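You operate a simulated robot arm through the tools that you are given. There is no shell and no other tool. Be economical: measure what you need, move in short steps, check, and stop when the job is done.

Carry out the task below with a simulated robot arm. There is one attempt and no reset: what you move stays moved.

TASK
Put things in order on the top of the minibar. At the end: the green tin (marked "MINT") from the top of the minibar stands on top of the grey round nozzle; the purple bottle from the top of the minibar stands on top of the grey battery; the purple can (marked "COLA") from the top of the minibar stands where the white refill pack (marked "BUDS") stood; the white refill pack from the top of the minibar stands on top of the blue bath thermometer; whatever was shut is shut again. Leave all else as you found it, and nothing knocked over.

It is judged by the outcome, as a careful person would: the job done as asked, and still so three seconds after it is handed in. It fails if anything else is knocked over, pushed out of place, dropped, spilled or broken.

THE ROBOT
A 7-joint arm with a two-finger parallel gripper, fixed in place. Base frame: the origin is at the foot of the arm, x ahead of it, y to its left, z up; the work surface is at about z = 900. Lengths are in mm, angles in degrees, forces in N, time in s.
With the tool pointing down near the work surface it reaches from about 240 to 680 mm from the base axis. Its first joint turns from -66.0 to 66.0 degrees. Payload 2.4 kg.
Tool frame: the origin (TCP) lies between the finger pads and is the grasp point; the fingertips stand 30 mm ahead of it; z points along the fingers, y is the line along which they close. The gripper opens to 94 mm. The fingers are 28 mm wide and 10 mm thick; the gripper's body (50 by 96 mm) begins 55 mm behind the TCP.
Orientation is that of the tool frame in the base frame, as [roll, pitch, yaw] about the fixed x, y, z axes, in that order (R = Rz(yaw) Ry(pitch) Rx(roll)). With the fingers straight down and closing along the base's y, the tool's x points along the base's -x, its y along +y and its z along -z.

THE INTERFACE
- The arm moves only by the tool move_arm. Its argument "commands" is one flat list of numbers, 7 for each row, row after row: the shift along the base's x, y, z in mm, then the turn, a rotation vector about the base's x, y, z in degrees, then the finger opening in mm, from 0 to 94. In form: [x, y, z, rx, ry, rz, claw, x, y, z, rx, ry, rz, claw, ...]. A call has 1 to 10 rows; each row shifts and turns the commanded pose from where the row before left it. A row lasts 0.2 s, in which the tool goes at most 50 mm and 8.6 degrees; a call with a longer step from one row to the next is refused whole, and so is a gripper value outside its range. A pose out of reach is approached as far as the arm can. The call stops where the force on the tool passes 40 N (or 10 N more than at its start, if that is more) or the arm is blocked; 0.2 s more then pass. The fingers move at their own pace (about 153 mm/s each) and stop on an object; they squeeze with about 25 N. The grip force told is the motor's: it shows also when the fingers shut on nothing. Time passes only in rows, and 0.2 s behind the last, so rows that do not move let the fingers close. It gives the time, the measured TCP pose, the force on the tool (base axes), the opening and the grip force at its end, in the units of the frame above (readings bear some noise).
- Cameras (640 x 400 px; columns grow to the right, rows downward): "scene" is fixed at [56, 503.8, 1434.9]; the picture's right is [-0.42, -0.91, 0.00], its down [-0.60, 0.28, -0.75] and it looks along [0.68, -0.32, -0.66] (base axes); focal length 260 px, centre (320, 200). "wrist" rides on the gripper at [-37, 0, -58] in the tool frame; the picture's right is [0.00, -1.00, 0.00], its down [0.97, 0.00, -0.24] and it looks along [0.24, 0.00, 0.97] (tool axes); focal length 218 px, centre (320, 200).
- camera(camera): a new picture of that camera. No time passes.
- locate(camera, pixels): for up to 12 pixels [column, row] of the newest picture of that camera ("zoom" is the newest enlarged one), the place [x, y, z] in the base frame of the surface seen there, good to about 2 mm. No time passes.
- zoom(camera, box): a new picture of the part [left, top, right, bottom] of that camera's present view, enlarged. No time passes.
- finish_job(): hands the job in; it is judged then, once.

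Work in short steps. Measure before you move; look again where a grasp or a placing could have gone wrong, and mend it. You have 80 turns and 34 pictures in all, those below and enlarged ones among them. Open the gripper and draw the arm clear of the work before you hand the job in, unless the task says otherwise; then end with one line.

The tools are called after ">>>" as a command line: name --argument value ..., lists and objects as JSON in quotes. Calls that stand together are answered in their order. move_arm: Moves the arm, as the interface text tells. Its arguments: {"type":"object","properties":{"commands":{"type":"array"}},"required":["commands"]} The other tools are called the same way: camera (camera) takes a picture; locate (camera, pixels) gives the place of the surface under pixels of a picture; zoom (camera, box) takes an enlarged picture of a part of a camera's view; finish_job () hands the job in.

At the start:

```text
clock: 0.0
tool_pos: [349.7, 244.8, 1253.0]
orientation: [-180.0, -0.2, 180.0]
ft_force: [-0.3, -0.6, -0.2]
width: 93.9
grip_force: 0.0
```

scene: 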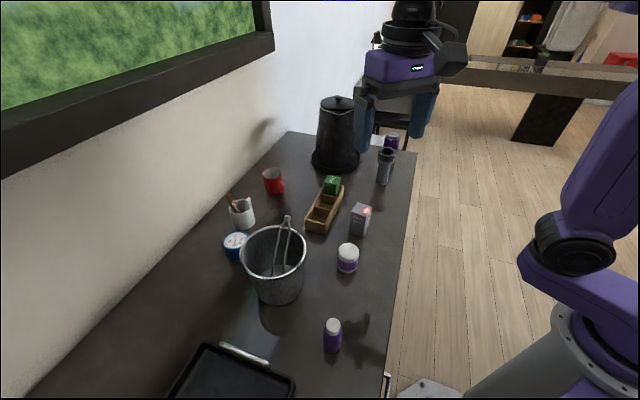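
wrist: 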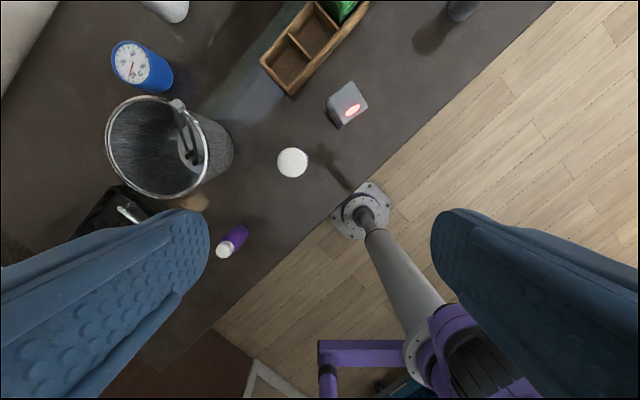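

I'll look closer at the objects on the counter.

>>> zoom --camera "scene" --box '[220, 80, 420, 205]'

>>> zoom --camera "scene" --box '[160, 190, 420, 398]'

```text
3.20 times, centred on (320, 142) of scene
```

zoom: 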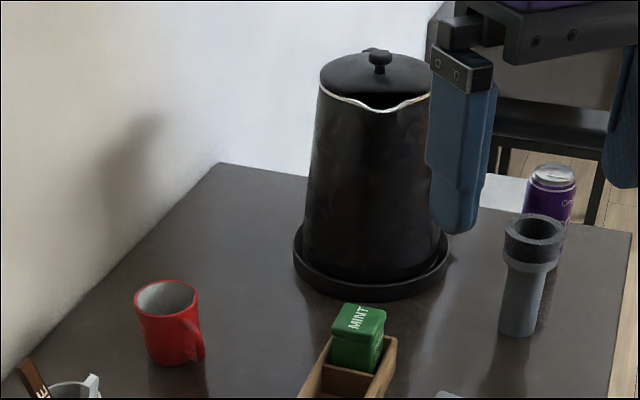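

```text
1.92 times, centred on (290, 294) of scene
```

zoom: 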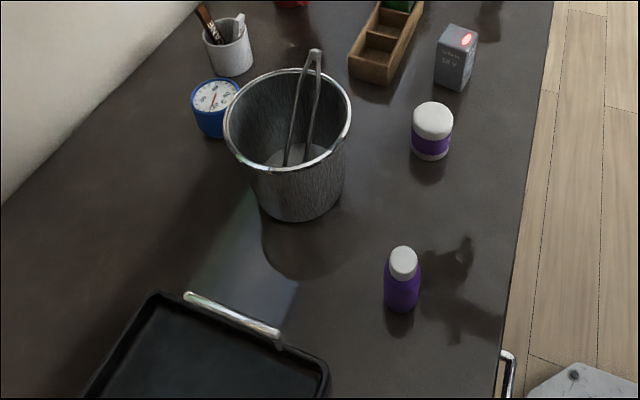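

Objects seen: bottle (333,335), jar (347,258), battery (360,220), nozzle (385,165), can (392,142), mint (332,184), thermometer (236,246). Locating them.

>>> camera --camera "scene"

>>> locate --camera "scene" --pixels '[[333, 322], [332, 350], [347, 248], [347, 270], [361, 208], [387, 153], [384, 184], [392, 135], [332, 180], [236, 240], [378, 140], [415, 160]]'

>>> zoom --camera "scene" --box '[345, 110, 425, 160]'

```text
29 pictures are left
```

scene: 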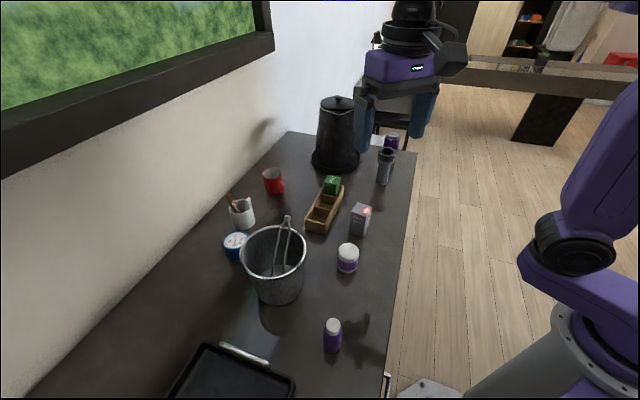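

```text
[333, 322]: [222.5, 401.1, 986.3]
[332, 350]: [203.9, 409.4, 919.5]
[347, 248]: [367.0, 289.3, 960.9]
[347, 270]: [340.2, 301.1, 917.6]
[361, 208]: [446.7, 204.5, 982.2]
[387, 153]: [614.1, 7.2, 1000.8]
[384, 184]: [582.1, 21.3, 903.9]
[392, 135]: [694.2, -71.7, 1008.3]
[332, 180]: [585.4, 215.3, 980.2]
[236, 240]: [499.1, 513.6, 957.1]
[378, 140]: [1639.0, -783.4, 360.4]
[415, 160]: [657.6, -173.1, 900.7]
```

```text
8.00 times, centred on (385, 135) of scene
```

zoom: 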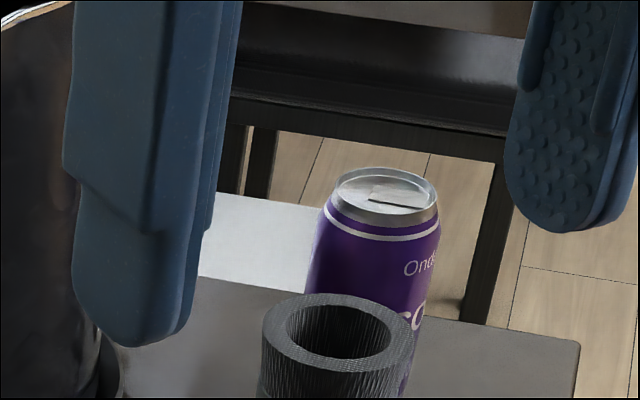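

Can is near (694,-72). The BUDS pack isn't evident; moving forward at height to view from the wrist camera (with a tilt to look ahead).

>>> locate --camera "scene" --pixels '[[338, 98], [338, 108], [330, 158], [272, 175], [285, 222], [248, 200], [330, 222], [343, 190], [245, 352]]'

>>> move_arm --commands '[30, -25, 0, 0, 0, 0, 94, 30, -25, 0, 0, 0, 0, 94, 30, -25, 0, 0, 0, 0, 94, 30, -25, 0, 0, 0, 0, 94]'

>>> camera --camera "wrist"

```text
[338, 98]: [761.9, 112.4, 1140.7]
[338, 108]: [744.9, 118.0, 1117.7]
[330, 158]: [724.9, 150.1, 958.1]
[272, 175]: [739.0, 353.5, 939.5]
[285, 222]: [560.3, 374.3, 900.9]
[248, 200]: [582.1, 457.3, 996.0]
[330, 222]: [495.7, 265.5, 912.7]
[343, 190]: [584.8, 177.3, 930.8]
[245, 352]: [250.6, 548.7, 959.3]
```

```text
clock: 1.0
tool_pos: [470.3, 146.5, 1253.2]
orientation: [180.0, 0.1, 180.0]
ft_force: [0.3, -1.4, -0.4]
width: 93.9
grip_force: 0.0
```

```text
27 pictures are left
```

wrist: 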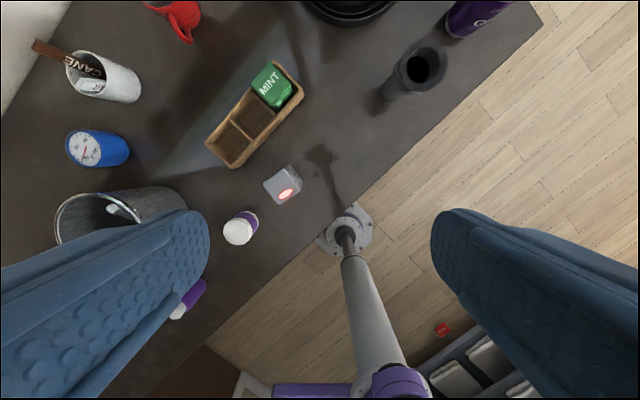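

>>> zoom --camera "wrist" --box '[20, 20, 180, 120]'

>>> zoom --camera "wrist" --box '[150, 150, 310, 250]'

```text
4.00 times, centred on (100, 70) of wrist
```

zoom: 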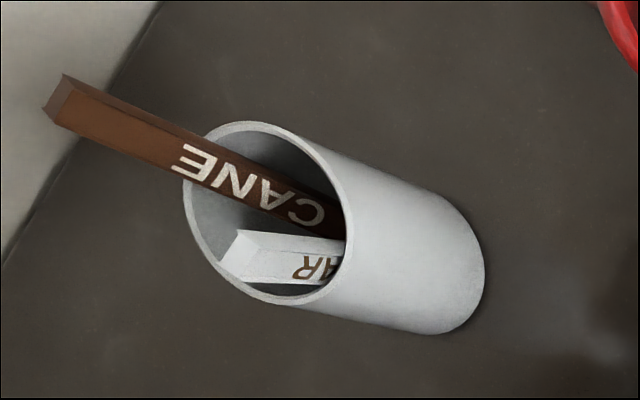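

```text
4.00 times, centred on (230, 200) of wrist
```

zoom: 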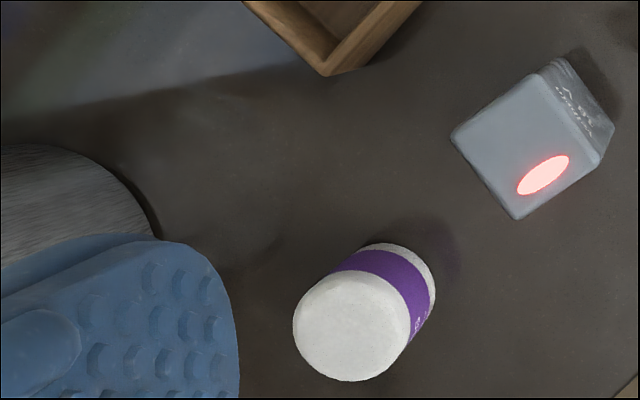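

The jar's purple band carries small text; I'll tilt to read whether it says BUDS.

>>> move_arm --commands '[-12, 0, -26, 8, 0, 0, 94, -12, 0, -26, 8, 0, 0, 94, -12, 0, -26, 8, 0, 0, 94, -12, 0, -26, 8, 0, 0, 94, -12, 0, -26, 8, 0, 0, 94, -12, 0, -26, 8, 0, 0, 94]'

>>> camera --camera "wrist"

```text
clock: 2.4
tool_pos: [399.6, 143.0, 1095.8]
orientation: [131.9, 0.1, 179.9]
ft_force: [0.1, 0.0, -0.3]
width: 93.8
grip_force: 0.0
```

```text
24 pictures are left
```

wrist: 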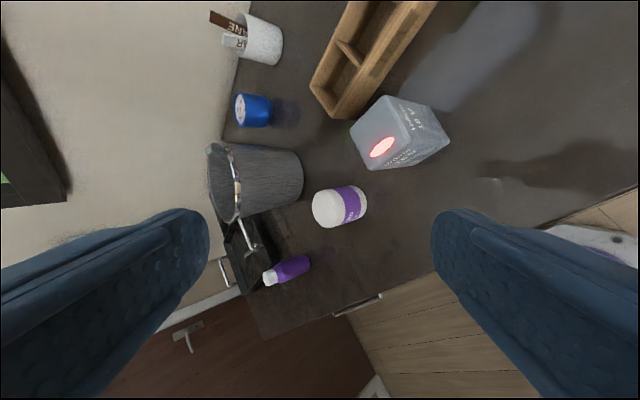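

>>> zoom --camera "wrist" --box '[300, 170, 380, 240]'

>>> locate --camera "wrist" --pixels '[[325, 208], [343, 207], [363, 202], [340, 226], [385, 127], [420, 135], [260, 105], [247, 110], [270, 282], [290, 268]]'

```text
5.71 times, centred on (340, 205) of wrist
```

zoom: 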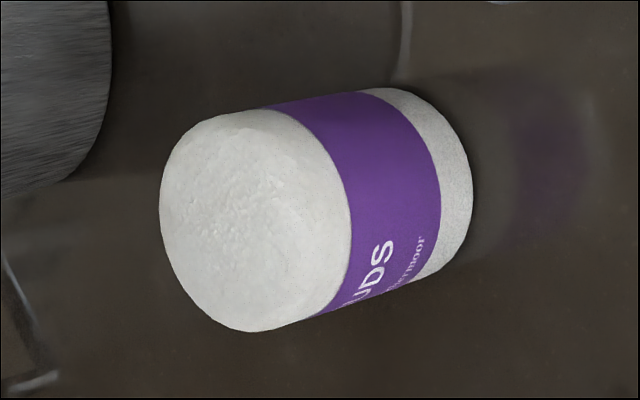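

```text
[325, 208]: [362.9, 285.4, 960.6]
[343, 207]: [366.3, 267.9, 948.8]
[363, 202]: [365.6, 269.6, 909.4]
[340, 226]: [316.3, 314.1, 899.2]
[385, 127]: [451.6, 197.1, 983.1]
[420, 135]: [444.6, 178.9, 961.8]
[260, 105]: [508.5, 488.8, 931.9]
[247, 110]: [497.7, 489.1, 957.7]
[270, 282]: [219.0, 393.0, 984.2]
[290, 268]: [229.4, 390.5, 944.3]
```

It is the BUDS refill pack. Now I go back upright above the thermometer side to measure it, the bucket, and the bottle.

>>> move_arm --commands '[5, 40, 26, -8, 0, 0, 94, 5, 40, 26, -8, 0, 0, 94, 5, 40, 26, -8, 0, 0, 94, 5, 40, 26, -8, 0, 0, 94, 5, 40, 26, -8, 0, 0, 94, 5, 40, 26, -8, 0, 0, 94, 0, 0, 0, 0, 0, 0, 94]'

>>> camera --camera "wrist"

```text
clock: 4.0
tool_pos: [425.9, 387.0, 1253.6]
orientation: [-179.9, 0.0, 179.9]
ft_force: [-0.1, 0.1, 0.0]
width: 94.2
grip_force: 0.1
```

```text
22 pictures are left
```

wrist: 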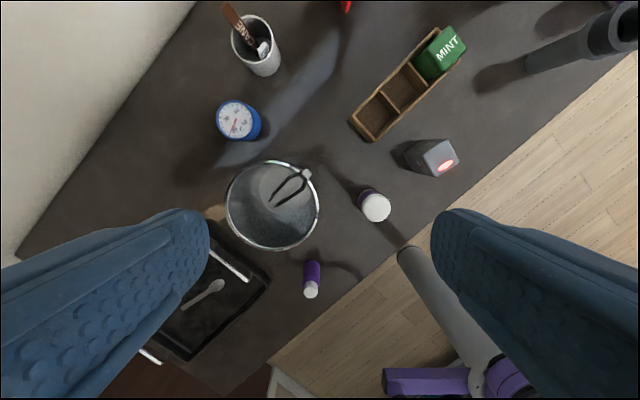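

>>> locate --camera "wrist" --pixels '[[220, 120], [237, 119], [255, 120], [237, 102], [237, 136], [231, 190], [316, 195], [272, 165], [275, 246], [307, 175], [376, 208], [311, 289]]'

>>> zoom --camera "wrist" --box '[200, 80, 360, 180]'

```text
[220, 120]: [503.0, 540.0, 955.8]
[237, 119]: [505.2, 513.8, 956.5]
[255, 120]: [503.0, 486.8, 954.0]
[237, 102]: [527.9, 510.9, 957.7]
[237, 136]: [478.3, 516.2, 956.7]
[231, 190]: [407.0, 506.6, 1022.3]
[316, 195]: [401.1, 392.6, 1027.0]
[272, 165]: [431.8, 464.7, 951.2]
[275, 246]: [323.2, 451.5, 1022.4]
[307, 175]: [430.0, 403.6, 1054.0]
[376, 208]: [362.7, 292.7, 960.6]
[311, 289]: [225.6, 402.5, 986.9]
```

```text
4.00 times, centred on (280, 130) of wrist
```

zoom: 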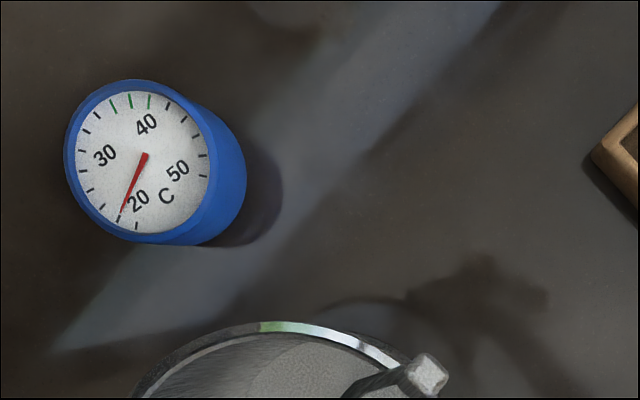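

Thermometer top: centre ≈(504,513), z≈957, Ø≈58, radius 719 – near the reach limit. Test reach empty-handed, with yaw turned so the jaws close tangentially.

>>> move_arm --commands '[13, 21, 0, 0, 0, 7.5, 60, 13, 21, 0, 0, 0, 7.5, 60, 13, 21, 0, 0, 0, 7.5, 60, 13, 21, 0, 0, 0, 7.5, 60, 13, 21, 0, 0, 0, 7.5, 60, 13, 21, 0, 0, 0, 7.5, 60, 0, 0, -45, 0, 0, 0, 60, 0, 0, -45, 0, 0, 0, 60, 0, 0, -45, 0, 0, 0, 60, 0, 0, -45, 0, 0, 0, 60]'

```text
clock: 6.2
tool_pos: [408.7, 419.0, 1071.5]
orientation: [180.0, 0.0, -157.5]
ft_force: [0.3, 0.2, 0.4]
width: 60.0
grip_force: 0.1
out of reach, approached as far as the arm can: row 1, 2, 3, 4, 5, 6
```

Reach is short at this height, and I'm now over the bucket; raise straight up and check for contact.

>>> move_arm --commands '[0, 0, 20, 0, 0, 0, 60, 0, 0, 30, 0, 0, 0, 60, 0, 0, 30, 0, 0, 0, 60]'

>>> camera --camera "wrist"

```text
clock: 7.0
tool_pos: [408.1, 419.8, 1151.5]
orientation: [-179.9, 0.0, -157.5]
ft_force: [-0.1, -1.0, 1.1]
width: 60.1
grip_force: 0.0
```

```text
20 pictures are left
```

wrist: 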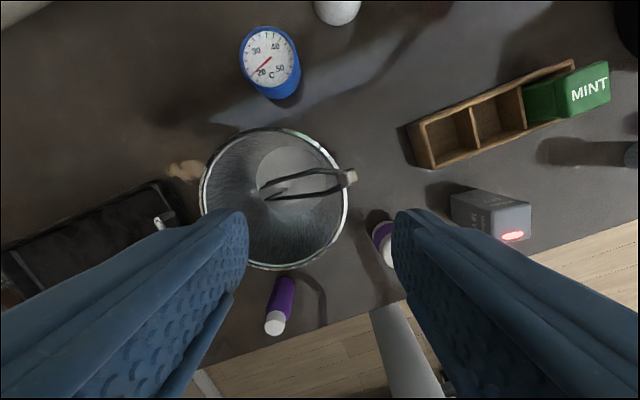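

Nothing disturbed. Now test reaching out at z≈1120 with an outward tilt of 24° and yaw aligned radially.

>>> move_arm --commands '[0, 0, -10, 0, 0, 7.5, 60, 0, 0, -10, 0, 0, 7.5, 60, 0, 0, -10, 0, 0, 7.5, 60, 5, 5, 0, 5.7, -5.6, 0, 60, 5, 5, 0, 5.7, -5.6, 0, 60, 5, 5, 0, 5.7, -5.6, 0, 60, 27, 26, 0, 0, 0, 0, 60, 27, 26, 0, 0, 0, 0, 60, 27, 26, 0, 0, 0, 0, 60]'

```text
clock: 9.0
tool_pos: [505.6, 510.3, 1120.8]
orientation: [179.9, 23.8, -134.9]
ft_force: [-0.4, 0.4, -0.3]
width: 60.1
grip_force: 0.1
```

Reached. Test the descent to z≈1015.

>>> move_arm --commands '[0, 0, -35, 0, 0, 0, 60, 0, 0, -35, 0, 0, 0, 60, 0, 0, -30, 0, 0, 0, 60]'

>>> camera --camera "wrist"

```text
clock: 9.8
tool_pos: [505.8, 514.6, 1020.9]
orientation: [179.8, 24.1, -135.0]
ft_force: [-0.4, 0.9, -0.4]
width: 60.1
grip_force: 0.1
```

```text
19 pictures are left
```

wrist: 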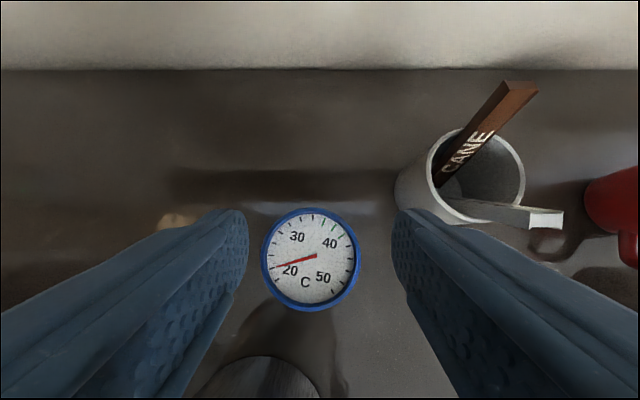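

Reachable. Refine the thermometer top centre from this close view.

>>> locate --camera "wrist" --pixels '[[311, 257], [266, 259], [357, 259], [312, 211], [309, 305], [430, 190], [550, 220]]'

```text
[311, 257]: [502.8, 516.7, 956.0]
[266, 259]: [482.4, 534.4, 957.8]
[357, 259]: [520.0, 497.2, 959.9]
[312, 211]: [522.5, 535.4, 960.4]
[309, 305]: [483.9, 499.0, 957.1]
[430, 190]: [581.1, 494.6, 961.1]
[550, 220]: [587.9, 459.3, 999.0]
```

Thermometer centre ≈(503,516.5). Now raise, retreat and go above the jar with the same orientation.

>>> move_arm --commands '[0, 0, 40, 0, 0, 0, 70, 0, 0, 40, 0, 0, 0, 70, 0, 0, 35, 0, 0, 0, 70, -24, -39, 0, 0, 0, 0, 70, -24, -39, 0, 0, 0, 0, 70, -24, -39, 0, 0, 0, 0, 70, -24, -39, 0, 0, 0, 0, 70, -24, -39, 0, 0, 0, 0, 70, -24, -39, -30, 0, 0, 0, 70, 0, 0, -40, 0, 0, 0, 70]'

>>> camera --camera "wrist"

```text
refused: row 9 steps farther than a row can; nothing moved
```

```text
18 pictures are left
```

wrist: 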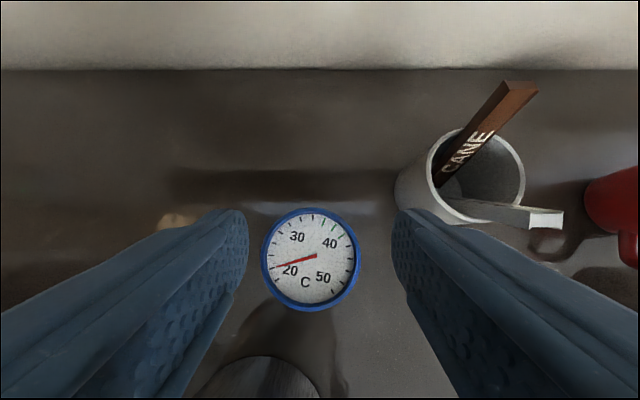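

Resend with legal steps.

>>> move_arm --commands '[0, 0, 40, 0, 0, 0, 70, 0, 0, 40, 0, 0, 0, 70, 0, 0, 35, 0, 0, 0, 70, -24, -39, 0, 0, 0, 0, 70, -24, -39, 0, 0, 0, 0, 70, -24, -39, 0, 0, 0, 0, 70, -24, -39, 0, 0, 0, 0, 70, -24, -39, 0, 0, 0, 0, 70, -24, -39, 0, 0, 0, 0, 70, 0, 0, -45, 0, 0, 0, 70]'

>>> camera --camera "wrist"

```text
clock: 12.0
tool_pos: [362.2, 279.4, 1089.7]
orientation: [179.8, 24.0, -135.1]
ft_force: [0.2, 0.6, -1.1]
width: 70.0
grip_force: 0.1
```

```text
17 pictures are left
```

wrist: 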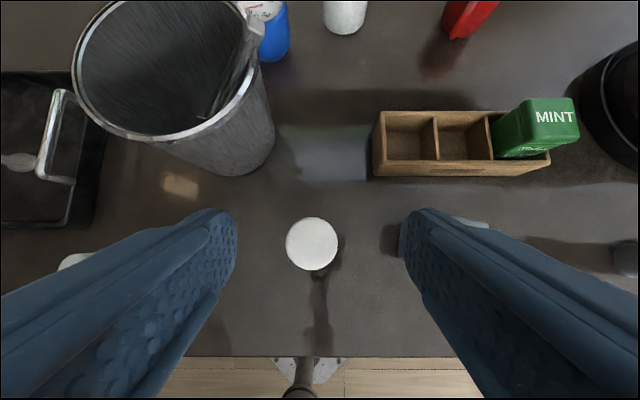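

>>> locate --camera "wrist" --pixels '[[311, 244], [289, 244], [335, 244], [311, 221], [311, 266], [402, 240], [404, 252], [265, 150], [380, 175]]'

```text
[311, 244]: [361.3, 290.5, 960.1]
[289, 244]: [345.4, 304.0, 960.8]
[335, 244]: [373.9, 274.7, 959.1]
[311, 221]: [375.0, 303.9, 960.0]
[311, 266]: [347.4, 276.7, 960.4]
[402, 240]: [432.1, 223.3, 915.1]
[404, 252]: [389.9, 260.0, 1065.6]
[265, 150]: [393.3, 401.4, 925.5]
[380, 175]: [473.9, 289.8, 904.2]
```

Jar centre ≈(361,290), Ø≈44. Descend to TCP z≈941 and grip.

>>> move_arm --commands '[-1, 11, -38, 0, 0, 0, 70, 0, 0, -40, 0, 0, 0, 70, 0, 0, -40, 0, 0, 0, 70, 0, 0, -31, 0, 0, 0, 70, 0, 0, 0, 0, 0, 0, 40, 0, 0, 0, 0, 0, 0, 40, 0, 0, 0, 0, 0, 0, 40]'

```text
clock: 13.6
tool_pos: [357.0, 291.5, 941.0]
orientation: [179.7, 24.0, -135.0]
ft_force: [1.4, 0.1, 5.1]
width: 49.6
grip_force: 25.4
```

Gripped (width 49.6). Lift and carry back over to the thermometer.

>>> move_arm --commands '[0, 0, 20, 0, 0, 0, 40, 0, 0, 45, 0, 0, 0, 40, 0, 0, 45, 0, 0, 0, 40, 0, 0, 45, 0, 0, 0, 40, 0, 0, 38, 0, 0, 0, 40, 24, 37, 0, 0, 0, 0, 40, 24, 37, 0, 0, 0, 0, 40, 24, 37, 0, 0, 0, 0, 40, 24, 37, 0, 0, 0, 0, 40, 24, 38, 0, 0, 0, 0, 40]'

```text
clock: 15.8
tool_pos: [479.7, 474.2, 1134.9]
orientation: [179.9, 23.9, -135.2]
ft_force: [0.8, 0.7, -0.3]
width: 49.8
grip_force: 25.4
```

>>> move_arm --commands '[12, 21, 0, 0, 0, 0, 40, 11, 21, 0, 0, 0, 0, 40, 0, 0, -40, 0, 0, 0, 40, 0, 0, -40, 0, 0, 0, 40, 0, 0, -10, 0, 0, 0, 40]'

>>> camera --camera "wrist"

>>> zoom --camera "scene" --box '[160, 160, 320, 260]'

```text
clock: 17.0
tool_pos: [504.6, 517.6, 1045.1]
orientation: [179.7, 24.0, -135.0]
ft_force: [0.1, -0.3, -0.2]
width: 49.7
grip_force: 25.1
```

```text
16 pictures are left
```

wrist: 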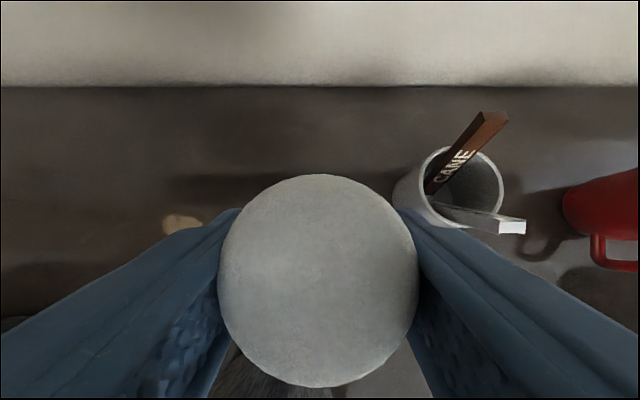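

```text
4.00 times, centred on (240, 210) of scene
```

zoom: 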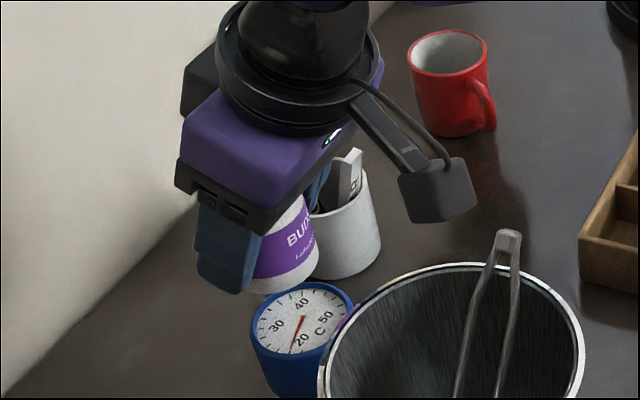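

>>> locate --camera "wrist" --pixels '[[318, 281], [225, 281], [410, 281], [318, 180], [318, 382]]'

```text
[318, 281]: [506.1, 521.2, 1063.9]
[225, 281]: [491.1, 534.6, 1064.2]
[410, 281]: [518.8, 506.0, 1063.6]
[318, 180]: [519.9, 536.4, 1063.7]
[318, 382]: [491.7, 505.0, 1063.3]
```

Jar upright, centre (505.5,520.5), top 1064. Shift (-3,-4) and lower ~44.

>>> move_arm --commands '[-3, -4, -15, 0, 0, 0, 40, 0, 0, -15, 0, 0, 0, 40, 0, 0, -10, 0, 0, 0, 40, 0, 0, -3, 0, 0, 0, 40, 0, 0, 0, 0, 0, 0, 40]'

```text
clock: 18.2
tool_pos: [499.2, 513.4, 1002.2]
orientation: [179.9, 24.0, -135.0]
ft_force: [-0.4, -0.7, -0.5]
width: 49.8
grip_force: 24.4
```

>>> move_arm --commands '[1, 1, -1, 0, 0, 0, 40, 0, 0, -1, 0, 0, 0, 40, 0, 0, 0, 0, 0, 0, 40]'

>>> zoom --camera "scene" --box '[190, 200, 290, 262]'

```text
clock: 19.0
tool_pos: [502.1, 514.1, 1001.0]
orientation: [179.8, 24.2, -135.0]
ft_force: [-0.1, -1.7, 9.7]
width: 49.8
grip_force: 25.1
```

```text
6.40 times, centred on (240, 231) of scene
```

zoom: 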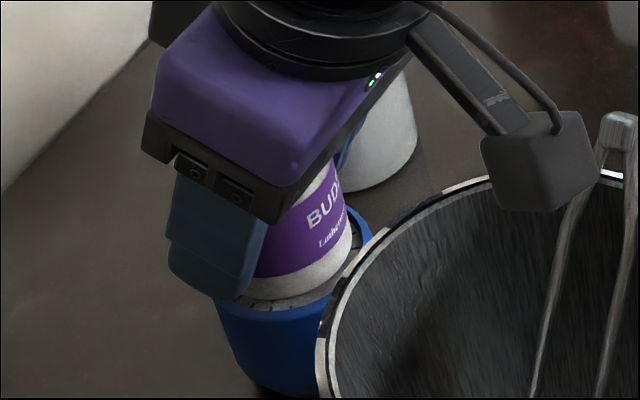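

Contact (≈10 N), jar well seated. Release and go straight up.

>>> move_arm --commands '[0, 0, 0, 0, 0, 0, 56, 0, 0, 0, 0, 0, 0, 64, 0, 0, 10, 0, 0, 0, 64, 0, 0, 35, 0, 0, 0, 64, 0, 0, 40, 0, 0, 0, 64, 0, 0, 40, 0, 0, 0, 64]'

>>> camera --camera "wrist"

```text
clock: 20.4
tool_pos: [500.7, 510.7, 1124.8]
orientation: [179.7, 24.1, -135.1]
ft_force: [-0.7, -0.1, 0.6]
width: 63.9
grip_force: 0.0
```

```text
13 pictures are left
```

wrist: 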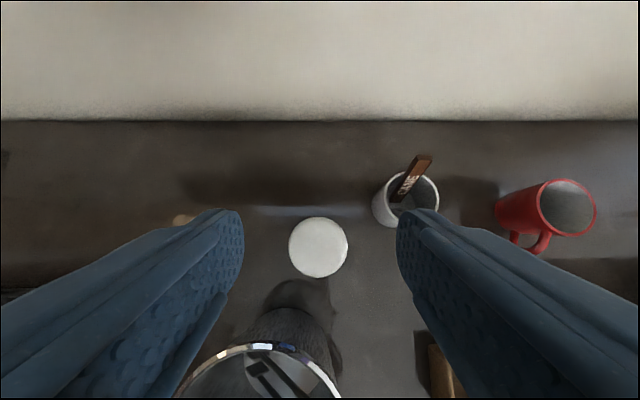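

Jar is centred on the thermometer. Now transit to the can side, with yaw rotating to stay radial.

>>> move_arm --commands '[-20, -42, 2, 0, 0, 0, 64, -20, -42, 2, 0, 0, 0, 64, -20, -42, 2, 0, 0, 0, 64, -20, -42, 2, 0, 0, 0, 80, -20, -42, 2, 0, 0, 0, 80, 14, -43, 0, 0, 0, -8.5, 80, 14, -43, 0, 0, 0, -8.5, 80, 14, -43, 0, 0, 0, -8.5, 80, 14, -43, 0, 0, 0, -8.5, 80, 14, -43, 0, 0, 0, -8.5, 80]'

>>> move_arm --commands '[14, -43, 0, 0, 0, -8.5, 80, 14, -43, 0, 0, 0, 0, 80, 30, -25, 0, 0, 0, 0, 80, 35, -20, 0, 0, 0, 0, 80, 35, -20, 0, 0, 0, 0, 80]'

>>> camera --camera "wrist"

```text
clock: 22.6
tool_pos: [470.4, 89.8, 1134.9]
orientation: [179.8, 24.0, -177.5]
ft_force: [0.5, 0.6, -0.4]
width: 80.2
grip_force: 0.0
```

```text
clock: 23.8
tool_pos: [597.8, -62.2, 1136.3]
orientation: [179.8, 24.0, 174.0]
ft_force: [-0.8, -0.6, 0.4]
width: 80.0
grip_force: 0.0
```

```text
12 pictures are left
```

wrist: 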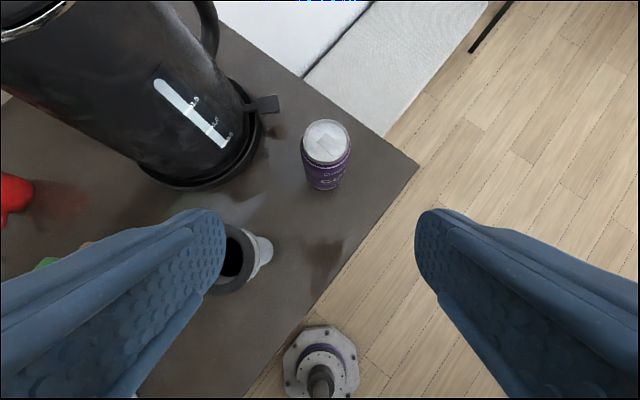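

>>> locate --camera "wrist" --pixels '[[326, 142], [304, 143], [349, 142], [326, 121], [326, 163], [325, 186], [263, 103], [250, 255], [228, 230], [232, 290]]'

```text
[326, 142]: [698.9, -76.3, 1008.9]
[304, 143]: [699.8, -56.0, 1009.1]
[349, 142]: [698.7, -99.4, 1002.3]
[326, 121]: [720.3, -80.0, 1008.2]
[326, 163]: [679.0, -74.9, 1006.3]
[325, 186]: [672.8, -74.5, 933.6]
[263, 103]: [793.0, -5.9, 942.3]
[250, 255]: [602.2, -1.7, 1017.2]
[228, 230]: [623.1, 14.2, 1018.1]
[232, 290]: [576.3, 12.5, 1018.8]
```

Can centre ≈(699,-77), top 1009; nozzle rim z≈1018 around (600,20). Move over the can, descend to TCP z≈982, and grip.

>>> move_arm --commands '[25, -4, -10, 0, 0, 0, 70, 25, -4, -10, 0, 0, 0, 70, 25, -4, -10, 0, 0, 0, 70, 26, -3, -10, 0, 0, 0, 70, 0, 0, -38, 0, 0, 0, 70, 0, 0, -38, 0, 0, 0, 70, 0, 0, -37, 0, 0, 0, 70, 0, 0, 0, 0, 0, 0, 70]'

```text
clock: 25.6
tool_pos: [699.8, -77.7, 983.7]
orientation: [179.7, 24.0, 173.8]
ft_force: [-0.4, 0.9, -0.1]
width: 70.0
grip_force: 0.1
```

>>> move_arm --commands '[0, 0, 0, 0, 0, 0, 40, 0, 0, 0, 0, 0, 0, 40, 0, 0, 0, 0, 0, 0, 40, 0, 0, 10, 0, 0, 0, 40, 0, 0, 40, 0, 0, 0, 40, 0, 0, 40, 0, 0, 0, 40, 0, 0, 35, 0, 0, 0, 40]'

>>> camera --camera "wrist"

```text
clock: 27.2
tool_pos: [699.5, -77.5, 1107.2]
orientation: [179.8, 23.9, 174.0]
ft_force: [-0.1, -0.5, -2.2]
width: 53.8
grip_force: 25.6
```

```text
11 pictures are left
```

wrist: 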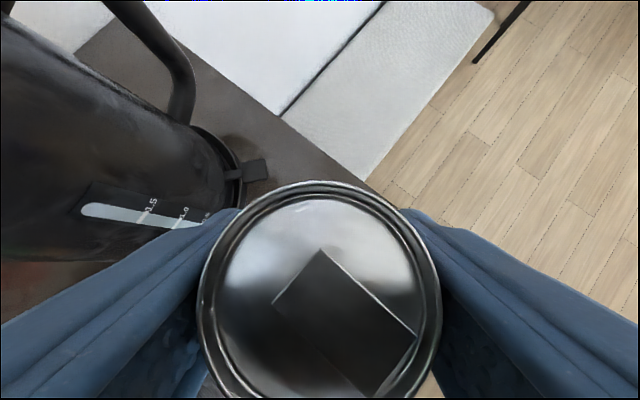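

Can held. Retreat inward, then swing to the jar's old spot.

>>> move_arm --commands '[-44, 0, 2, 0, 0, 0, 40, -44, 0, 2, 0, 0, 0, 40, -44, 0, 2, 0, 0, 0, 40, -44, 0, 2, 0, 0, 0, 40, -44, 0, 2, 0, 0, 0, 40, -13, 40, 0, 0, 0, 5, 40, -13, 40, 0, 0, 0, 5, 40, -13, 40, 0, 0, 0, 5, 40, -13, 40, 0, 0, 0, 5, 40]'

>>> move_arm --commands '[-13, 40, 0, 0, 0, 5, 40, -13, 40, 0, 0, 0, 5, 40, -13, 40, 0, 0, 0, 5, 40, -13, 40, 0, 0, 0, 5, 40, -13, 47, 0, 0, 0, 4, 40, 0, 0, 0, 0, 0, 0, 40]'

```text
clock: 29.2
tool_pos: [426.5, 82.6, 1117.2]
orientation: [179.8, 24.0, -166.0]
ft_force: [-0.6, 0.0, -2.8]
width: 54.4
grip_force: 25.9
```

```text
clock: 30.6
tool_pos: [364.2, 290.5, 1116.9]
orientation: [179.9, 24.0, -142.1]
ft_force: [-0.6, -0.1, -3.2]
width: 53.9
grip_force: 25.3
```

Over the spot; descend to near the surface and check.

>>> move_arm --commands '[-2, 0, -40, 0, 0, 0, 40, 0, 0, -40, 0, 0, 0, 40, 0, 0, -40, 0, 0, 0, 40, 0, 0, -6, 0, 0, 0, 40, 0, 0, 0, 0, 0, 0, 40]'

>>> camera --camera "wrist"

>>> locate --camera "wrist" --pixels '[[215, 290], [425, 290], [320, 190], [320, 280]]'

```text
clock: 31.8
tool_pos: [359.8, 291.1, 989.6]
orientation: [179.9, 24.0, -142.0]
ft_force: [0.2, 0.0, -3.0]
width: 54.3
grip_force: 25.0
```

```text
10 pictures are left
```

wrist: 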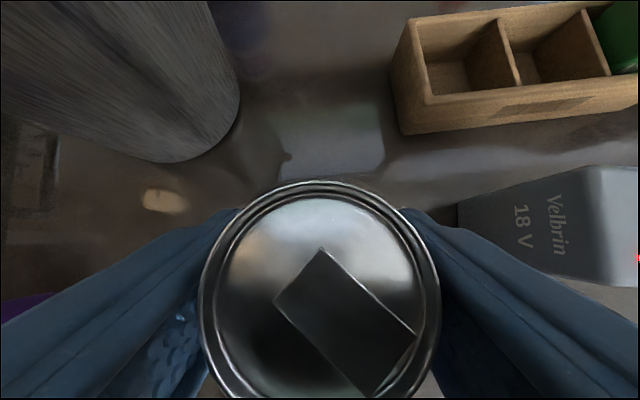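

```text
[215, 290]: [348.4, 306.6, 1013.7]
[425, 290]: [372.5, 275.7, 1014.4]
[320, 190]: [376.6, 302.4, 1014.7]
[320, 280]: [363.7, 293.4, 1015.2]
```

>>> move_arm --commands '[2, 1, -4, 0, 0, 0, 40, 0, 0, -1, 0, 0, 0, 40, 0, 0, -1, 0, 0, 0, 40, 0, 0, 0, 0, 0, 0, 40]'

```text
clock: 32.8
tool_pos: [363.2, 290.2, 984.7]
orientation: [179.8, 23.9, -141.9]
ft_force: [1.1, 0.1, -1.5]
width: 54.1
grip_force: 25.1
```

Nearly touching; one more small step down, then release and rise.

>>> move_arm --commands '[0, 0, -1, 0, 0, 0, 40, 0, 0, 0, 0, 0, 0, 40, 0, 0, 0, 0, 0, 0, 58, 0, 0, 0, 0, 0, 0, 70, 0, 0, 15, 0, 0, 0, 70, 0, 0, 40, 0, 0, 0, 70, 0, 0, 40, 0, 0, 0, 70, 0, 0, 40, 0, 0, 0, 70]'

```text
clock: 34.6
tool_pos: [362.3, 290.0, 1122.0]
orientation: [179.7, 23.9, -142.0]
ft_force: [0.1, 0.2, -0.5]
width: 70.2
grip_force: 0.1
```

Can placed. Untilt to vertical and move above the bottle.

>>> move_arm --commands '[-20, 16, 0, -4.9, 6.3, 0, 70, -20, 16, 0, -4.9, 6.3, 0, 70, -20, 16, 0, -4.9, 6.3, 0, 70, -26, 20, 0, 0, 0, 0, 70, -26, 20, 0, 0, 0, 0, 70, -25, 22, 0, 0, 0, 0, 70, 0, 0, 0, 0, 0, 0, 70]'

>>> camera --camera "wrist"

```text
clock: 36.2
tool_pos: [226.8, 400.0, 1119.4]
orientation: [179.6, -0.1, -142.2]
ft_force: [-0.7, -0.1, -0.4]
width: 70.4
grip_force: 0.0
```

```text
9 pictures are left
```

wrist: 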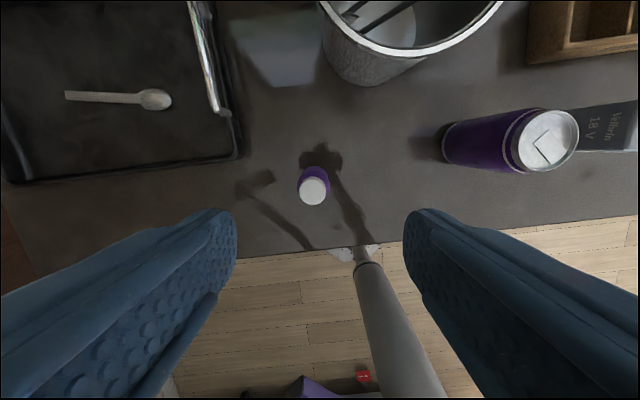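

>>> locate --camera "wrist" --pixels '[[313, 191], [301, 190], [325, 190], [313, 178], [313, 203], [313, 169], [447, 145], [546, 140]]'

```text
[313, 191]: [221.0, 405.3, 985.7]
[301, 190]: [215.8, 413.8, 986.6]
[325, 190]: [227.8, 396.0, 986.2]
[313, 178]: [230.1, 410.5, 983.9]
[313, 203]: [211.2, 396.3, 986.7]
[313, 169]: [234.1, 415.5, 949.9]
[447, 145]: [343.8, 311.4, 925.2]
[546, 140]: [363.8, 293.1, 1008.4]
```

Bottle centre ≈(221.5,405), top 986. Descend and grip at z≈945.

>>> move_arm --commands '[-5, 5, -20, 0, 0, 0, 70, 0, 0, -45, 0, 0, 0, 70, 0, 0, -45, 0, 0, 0, 70, 0, 0, -40, 0, 0, 0, 70, 0, 0, -24, 0, 0, 0, 70, 0, 0, 0, 0, 0, 0, 70, 0, 0, 0, 0, 0, 0, 25, 0, 0, 0, 0, 0, 0, 25, 0, 0, 0, 0, 0, 0, 25]'

```text
clock: 38.2
tool_pos: [220.5, 406.9, 942.8]
orientation: [179.7, 0.0, -142.1]
ft_force: [0.0, -0.1, -0.5]
width: 33.3
grip_force: 25.2
```

Gripped. Lift and carry toward the battery, stopping short to measure its top.

>>> move_arm --commands '[0, 0, 20, 0, 0, 0, 25, 0, 0, 45, 0, 0, 0, 25, 0, 0, 45, 0, 0, 0, 25, 0, 0, 40, 0, 0, 0, 25, 30, -34, 0, 0, 0, 0, 25, 30, -34, 0, 0, 0, 0, 25, 30, -34, 0, 0, 0, 0, 25, 30, -34, 0, 0, 0, 0, 25, 30, -34, 0, 0, 0, 0, 25, 0, 0, 0, 0, 0, 0, 25]'

>>> camera --camera "wrist"

```text
clock: 40.4
tool_pos: [370.8, 235.4, 1095.3]
orientation: [179.7, 0.1, -142.0]
ft_force: [0.7, 0.1, -1.1]
width: 32.8
grip_force: 24.9
```

```text
8 pictures are left
```

wrist: 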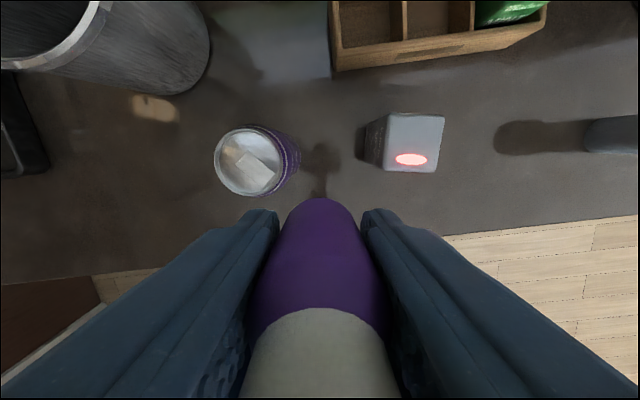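

>>> locate --camera "wrist" --pixels '[[391, 116], [441, 119], [433, 169], [385, 164], [411, 142], [400, 125], [410, 160], [318, 330], [316, 240]]'

```text
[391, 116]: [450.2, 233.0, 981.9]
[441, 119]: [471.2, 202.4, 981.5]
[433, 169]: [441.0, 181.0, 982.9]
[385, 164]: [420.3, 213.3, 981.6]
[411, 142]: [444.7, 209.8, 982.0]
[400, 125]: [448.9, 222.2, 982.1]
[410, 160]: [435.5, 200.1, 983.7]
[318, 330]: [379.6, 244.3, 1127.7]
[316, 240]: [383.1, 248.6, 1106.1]
```

Battery top centre ≈(446,207.5), z≈982, 38 mm square. Move over and lower.

>>> move_arm --commands '[38, -14, 0, 0, 0, 0, 25, 37, -14, 0, 0, 0, 0, 25, 0, 0, 0, 0, 0, 0, 25, 0, 0, -30, 0, 0, 0, 25, 0, 0, -25, 0, 0, 0, 25, 0, 0, -8, 0, 0, 0, 25, 0, 0, 0, 0, 0, 0, 25]'

>>> zoom --camera "scene" --box '[310, 160, 410, 242]'

```text
clock: 42.0
tool_pos: [445.6, 208.6, 1031.7]
orientation: [179.8, -0.1, -142.0]
ft_force: [0.3, -0.6, -1.0]
width: 32.6
grip_force: 24.8
```

```text
4.88 times, centred on (360, 201) of scene
```

zoom: 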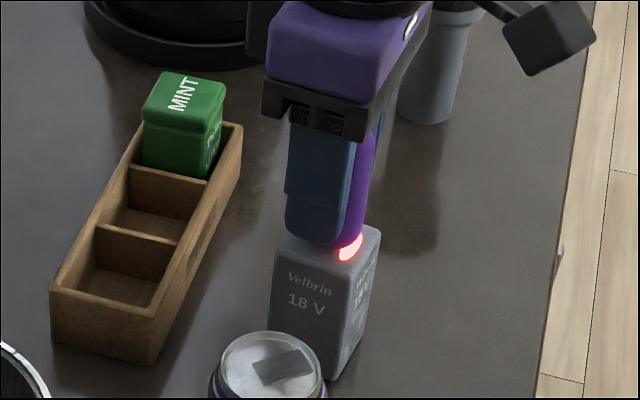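

Alignment good; lower gently to contact.

>>> move_arm --commands '[0, 0, -3, 0, 0, 0, 25, 0, 0, -1.5, 0, 0, 0, 25, 0, 0, -1, 0, 0, 0, 25, 0, 0, 0, 0, 0, 0, 25]'

```text
clock: 43.0
tool_pos: [445.4, 207.4, 1025.6]
orientation: [179.6, 0.0, -142.2]
ft_force: [-0.9, -0.1, -0.2]
width: 32.7
grip_force: 24.2
```

>>> move_arm --commands '[0, 0, -1, 0, 0, 0, 25, 0, 0, 0, 0, 0, 0, 25]'

```text
clock: 43.6
tool_pos: [444.9, 207.8, 1025.1]
orientation: [179.7, 0.0, -142.1]
ft_force: [0.4, 0.0, 0.3]
width: 32.8
grip_force: 25.6
```

>>> move_arm --commands '[0, 0, -1, 0, 0, 0, 25, 0, 0, 0, 0, 0, 0, 25]'

```text
clock: 44.2
tool_pos: [446.4, 208.0, 1025.1]
orientation: [179.7, 0.1, -142.1]
ft_force: [-0.6, 1.3, 5.1]
width: 32.7
grip_force: 24.6
```

Contact (5 N). Release and rise.

>>> move_arm --commands '[0, 0, 0, 0, 0, 0, 38, 0, 0, 0, 0, 0, 0, 50, 0, 0, 0, 0, 0, 0, 60, 0, 0, 15, 0, 0, 0, 60, 0, 0, 40, 0, 0, 0, 60, 0, 0, 40, 0, 0, 0, 60, 0, 0, 20, 0, 0, 0, 60, 0, 0, 0, 0, 0, 0, 60]'

```text
clock: 46.0
tool_pos: [445.1, 208.6, 1141.5]
orientation: [179.6, 0.0, -142.1]
ft_force: [-0.8, 0.1, -0.3]
width: 59.8
grip_force: 0.1
```

Move near the tin for a precise measurement.

>>> move_arm --commands '[33, -11, 0, 0, 0, 3.5, 60, 33, -11, 0, 0, 0, 3.5, 60, 34, -11, 0, 0, 0, 0, 80, 0, 0, 0, 0, 0, 0, 80]'

>>> camera --camera "wrist"

```text
clock: 47.0
tool_pos: [545.4, 174.6, 1140.3]
orientation: [179.7, 0.0, -135.0]
ft_force: [0.5, -0.2, 0.0]
width: 80.0
grip_force: 0.0
```

```text
6 pictures are left
```

wrist: 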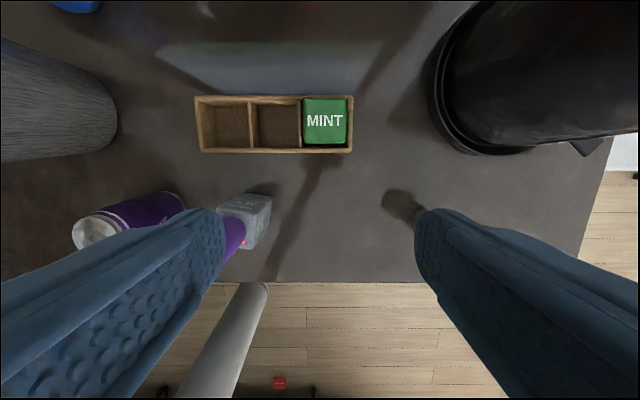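

>>> locate --camera "wrist" --pixels '[[308, 101], [344, 101], [343, 139], [309, 140], [326, 110], [350, 120], [300, 120], [325, 151], [325, 97], [398, 205], [196, 99], [351, 98]]'

>>> zoom --camera "wrist" --box '[270, 80, 370, 160]'

```text
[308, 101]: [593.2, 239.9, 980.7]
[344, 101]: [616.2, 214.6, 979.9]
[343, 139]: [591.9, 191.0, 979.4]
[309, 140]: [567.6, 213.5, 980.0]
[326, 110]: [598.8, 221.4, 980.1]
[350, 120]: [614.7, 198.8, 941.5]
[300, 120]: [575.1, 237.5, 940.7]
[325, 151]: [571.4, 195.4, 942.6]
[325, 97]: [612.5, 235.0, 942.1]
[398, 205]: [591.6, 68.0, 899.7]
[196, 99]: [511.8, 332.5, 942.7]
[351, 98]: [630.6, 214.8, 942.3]
```

```text
5.00 times, centred on (320, 120) of wrist
```

zoom: 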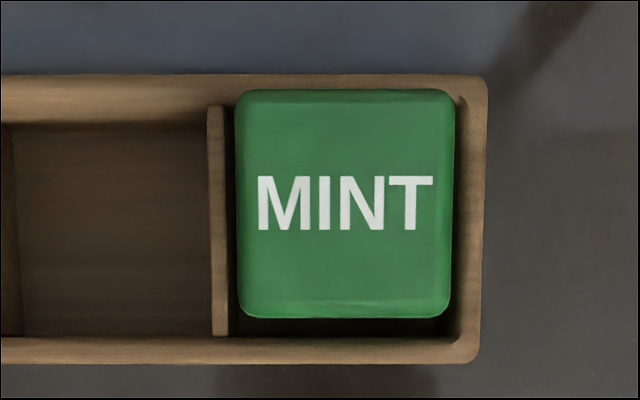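

Tin top centre ≈(592,215), z 980; tray walls z 942. Descend to TCP z 977 (tips just above the tray) and grip.

>>> move_arm --commands '[0, 0, -40, 0, 0, 0, 62, 24, 20, -20, 0, 0, 0, 62, 23, 20, -20, 0, 0, 0, 62, 0, 0, -40, 0, 0, 0, 62, 0, 0, -30, 0, 0, 0, 62, 0, 0, -13, 0, 0, 0, 62, 0, 0, 0, 0, 0, 0, 62]'

```text
clock: 48.6
tool_pos: [592.0, 213.3, 977.2]
orientation: [179.7, 0.1, -135.1]
ft_force: [-0.1, 0.5, -0.2]
width: 62.0
grip_force: 0.0
```

>>> move_arm --commands '[0, 0, 0, 0, 0, 0, 25, 0, 0, 0, 0, 0, 0, 25, 0, 0, 0, 0, 0, 0, 25, 0, 0, 5, 0, 0, 0, 25, 0, 0, 25, 0, 0, 0, 25, 0, 0, 40, 0, 0, 0, 25, 0, 0, 30, 0, 0, 0, 25, 0, 0, 0, 0, 0, 0, 25]'

>>> zoom --camera "scene" --box '[290, 110, 420, 235]'

```text
clock: 50.4
tool_pos: [593.1, 215.2, 1077.6]
orientation: [179.7, -0.1, -135.1]
ft_force: [-0.4, 0.0, -0.4]
width: 45.8
grip_force: 24.6
```

```text
3.20 times, centred on (355, 172) of scene
```

zoom: 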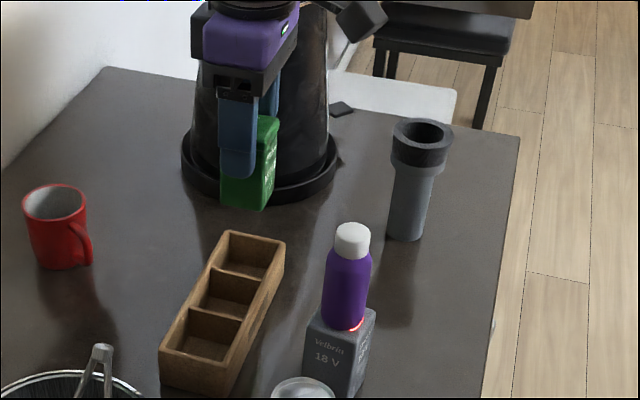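

Tin held, bottle standing on battery. Locate the nozzle rim and the tin's bottom in this zoom.

>>> locate --camera "zoom" --pixels '[[395, 136], [450, 137], [422, 121], [421, 149], [398, 126], [446, 126], [235, 200], [258, 207], [403, 238], [265, 205], [418, 243]]'

```text
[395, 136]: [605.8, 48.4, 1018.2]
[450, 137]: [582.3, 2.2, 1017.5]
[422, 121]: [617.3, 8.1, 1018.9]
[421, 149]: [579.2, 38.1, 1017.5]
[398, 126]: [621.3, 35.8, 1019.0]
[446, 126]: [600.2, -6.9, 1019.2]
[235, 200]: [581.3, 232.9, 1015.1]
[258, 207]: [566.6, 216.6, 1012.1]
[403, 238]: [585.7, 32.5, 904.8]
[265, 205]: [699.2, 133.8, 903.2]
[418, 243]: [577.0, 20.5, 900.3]
```

Nozzle rim centre ≈(598.5,21.5), z≈1018, R≈27. Carry the tin there, keeping clear of the pitcher.

>>> move_arm --commands '[-15, -15, 20, 0, 0, -5.7, 25, -15, -15, 22, 0, 0, -5.7, 25, -4, -40, 0, 0, 0, -5.7, 25, -4, -40, 0, 0, 0, -5.7, 25, -4, -40, 0, 0, 0, -5.7, 25, 24, -22, 0, 0, 0, -5.7, 25, 23.5, -21.5, 0, 0, 0, -5.7, 25, 0, 0, 0, 0, 0, 0, 25]'

>>> zoom --camera "scene" --box '[345, 110, 425, 190]'

```text
clock: 52.2
tool_pos: [598.9, 21.9, 1117.8]
orientation: [179.7, -0.1, -175.0]
ft_force: [0.2, 0.1, -0.7]
width: 45.8
grip_force: 25.2
```

```text
5.00 times, centred on (385, 150) of scene
```

zoom: 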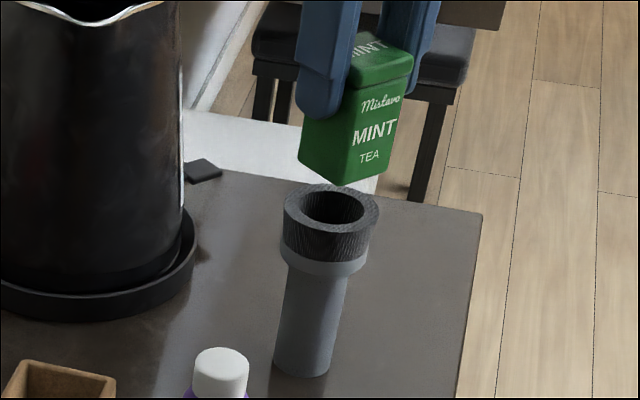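

>>> locate --camera "zoom" --pixels '[[286, 208], [375, 208], [331, 187], [331, 230], [300, 160], [343, 183], [388, 160], [300, 195], [365, 195], [298, 225], [365, 225]]'

```text
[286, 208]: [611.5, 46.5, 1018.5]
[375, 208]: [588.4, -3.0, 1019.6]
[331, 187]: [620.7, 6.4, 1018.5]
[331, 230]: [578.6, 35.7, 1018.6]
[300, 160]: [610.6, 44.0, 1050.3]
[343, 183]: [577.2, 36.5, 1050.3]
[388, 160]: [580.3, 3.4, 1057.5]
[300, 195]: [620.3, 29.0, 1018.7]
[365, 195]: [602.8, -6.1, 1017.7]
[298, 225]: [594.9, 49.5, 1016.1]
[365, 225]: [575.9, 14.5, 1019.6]
```

Rim centre (599.2,21.6), tin bottom ≈1050. Lower ~31 gently.

>>> move_arm --commands '[1, 0, -15, 0, 0, 0, 25, 0, 0, -10, 0, 0, 0, 25, 0, 0, -3, 0, 0, 0, 25, 0, 0, -1, 0, 0, 0, 25, 0, 0, 0, 0, 0, 0, 25]'

```text
clock: 53.4
tool_pos: [598.6, 21.6, 1090.0]
orientation: [179.6, 0.1, -175.0]
ft_force: [-0.7, 0.5, 0.1]
width: 45.7
grip_force: 24.8
```

>>> move_arm --commands '[0, 0, -1, 0, 0, 0, 25, 0, 0, 0, 0, 0, 0, 25]'

>>> move_arm --commands '[0, 0, -1, 0, 0, 0, 25, 0, 0, 0, 0, 0, 0, 25]'

```text
clock: 54.0
tool_pos: [599.4, 21.4, 1088.7]
orientation: [179.7, -0.1, -175.0]
ft_force: [0.2, 0.9, -1.1]
width: 45.8
grip_force: 24.7
```

```text
clock: 54.6
tool_pos: [599.9, 22.9, 1088.6]
orientation: [179.7, 0.1, -175.0]
ft_force: [-1.5, 0.9, 8.4]
width: 46.0
grip_force: 24.8
```

Contact (8 N). Release and rise straight up.

>>> move_arm --commands '[0, 0, 0.5, 0, 0, 0, 25, 0, 0, 0, 0, 0, 0, 50, 0, 0, 0, 0, 0, 0, 58, 0, 0, 0, 0, 0, 0, 64, 0, 0, 10, 0, 0, 0, 64, -2, 0, 30, 0, 0, 0, 64, -20, 0, 30, 0, 0, 0, 64, -40, 0, 20, 0, 0, 0, 64, -45, 0, 0, 0, 0, 0, 64, -45, 0, 0, 0, 0, 0, 64]'

>>> camera --camera "scene"

```text
clock: 56.8
tool_pos: [445.9, 19.0, 1177.0]
orientation: [179.7, 0.1, -174.9]
ft_force: [-0.7, -0.7, 0.4]
width: 63.8
grip_force: 0.1
```

```text
2 pictures are left
```

scene: 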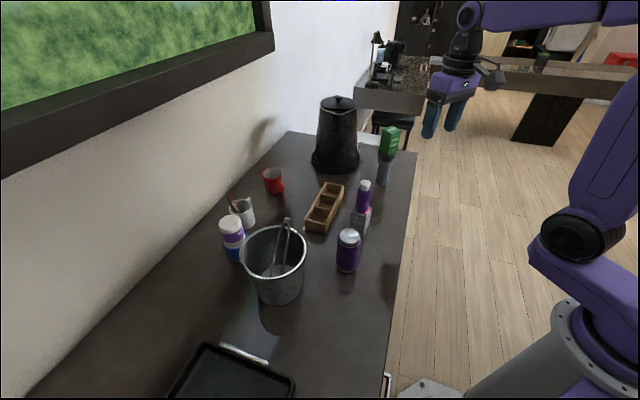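

>>> locate --camera "scene" --pixels '[[348, 237], [364, 185], [389, 131], [231, 225]]'

>>> zoom --camera "scene" --box '[200, 110, 420, 280]'

```text
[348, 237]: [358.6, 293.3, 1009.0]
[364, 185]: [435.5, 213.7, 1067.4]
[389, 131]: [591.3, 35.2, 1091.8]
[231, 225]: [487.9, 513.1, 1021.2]
```

```text
2.35 times, centred on (310, 195) of scene
```

zoom: 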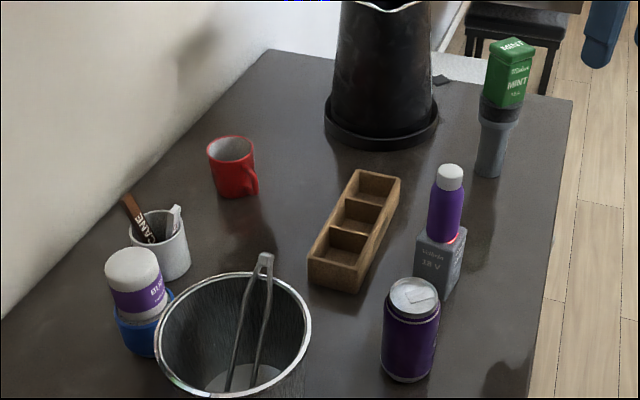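

All four items stand as asked, nothing else was moved, and the arm is clear with the gripper open.

>>> finish_job

```text
The job is handed in.
```

The job is done and handed in. The mint tin is on the nozzle, the purple bottle is on the battery, the BUDS pack is on the bath thermometer, and the COLA can is where the BUDS pack stood. I opened nothing, and nothing was knocked over.
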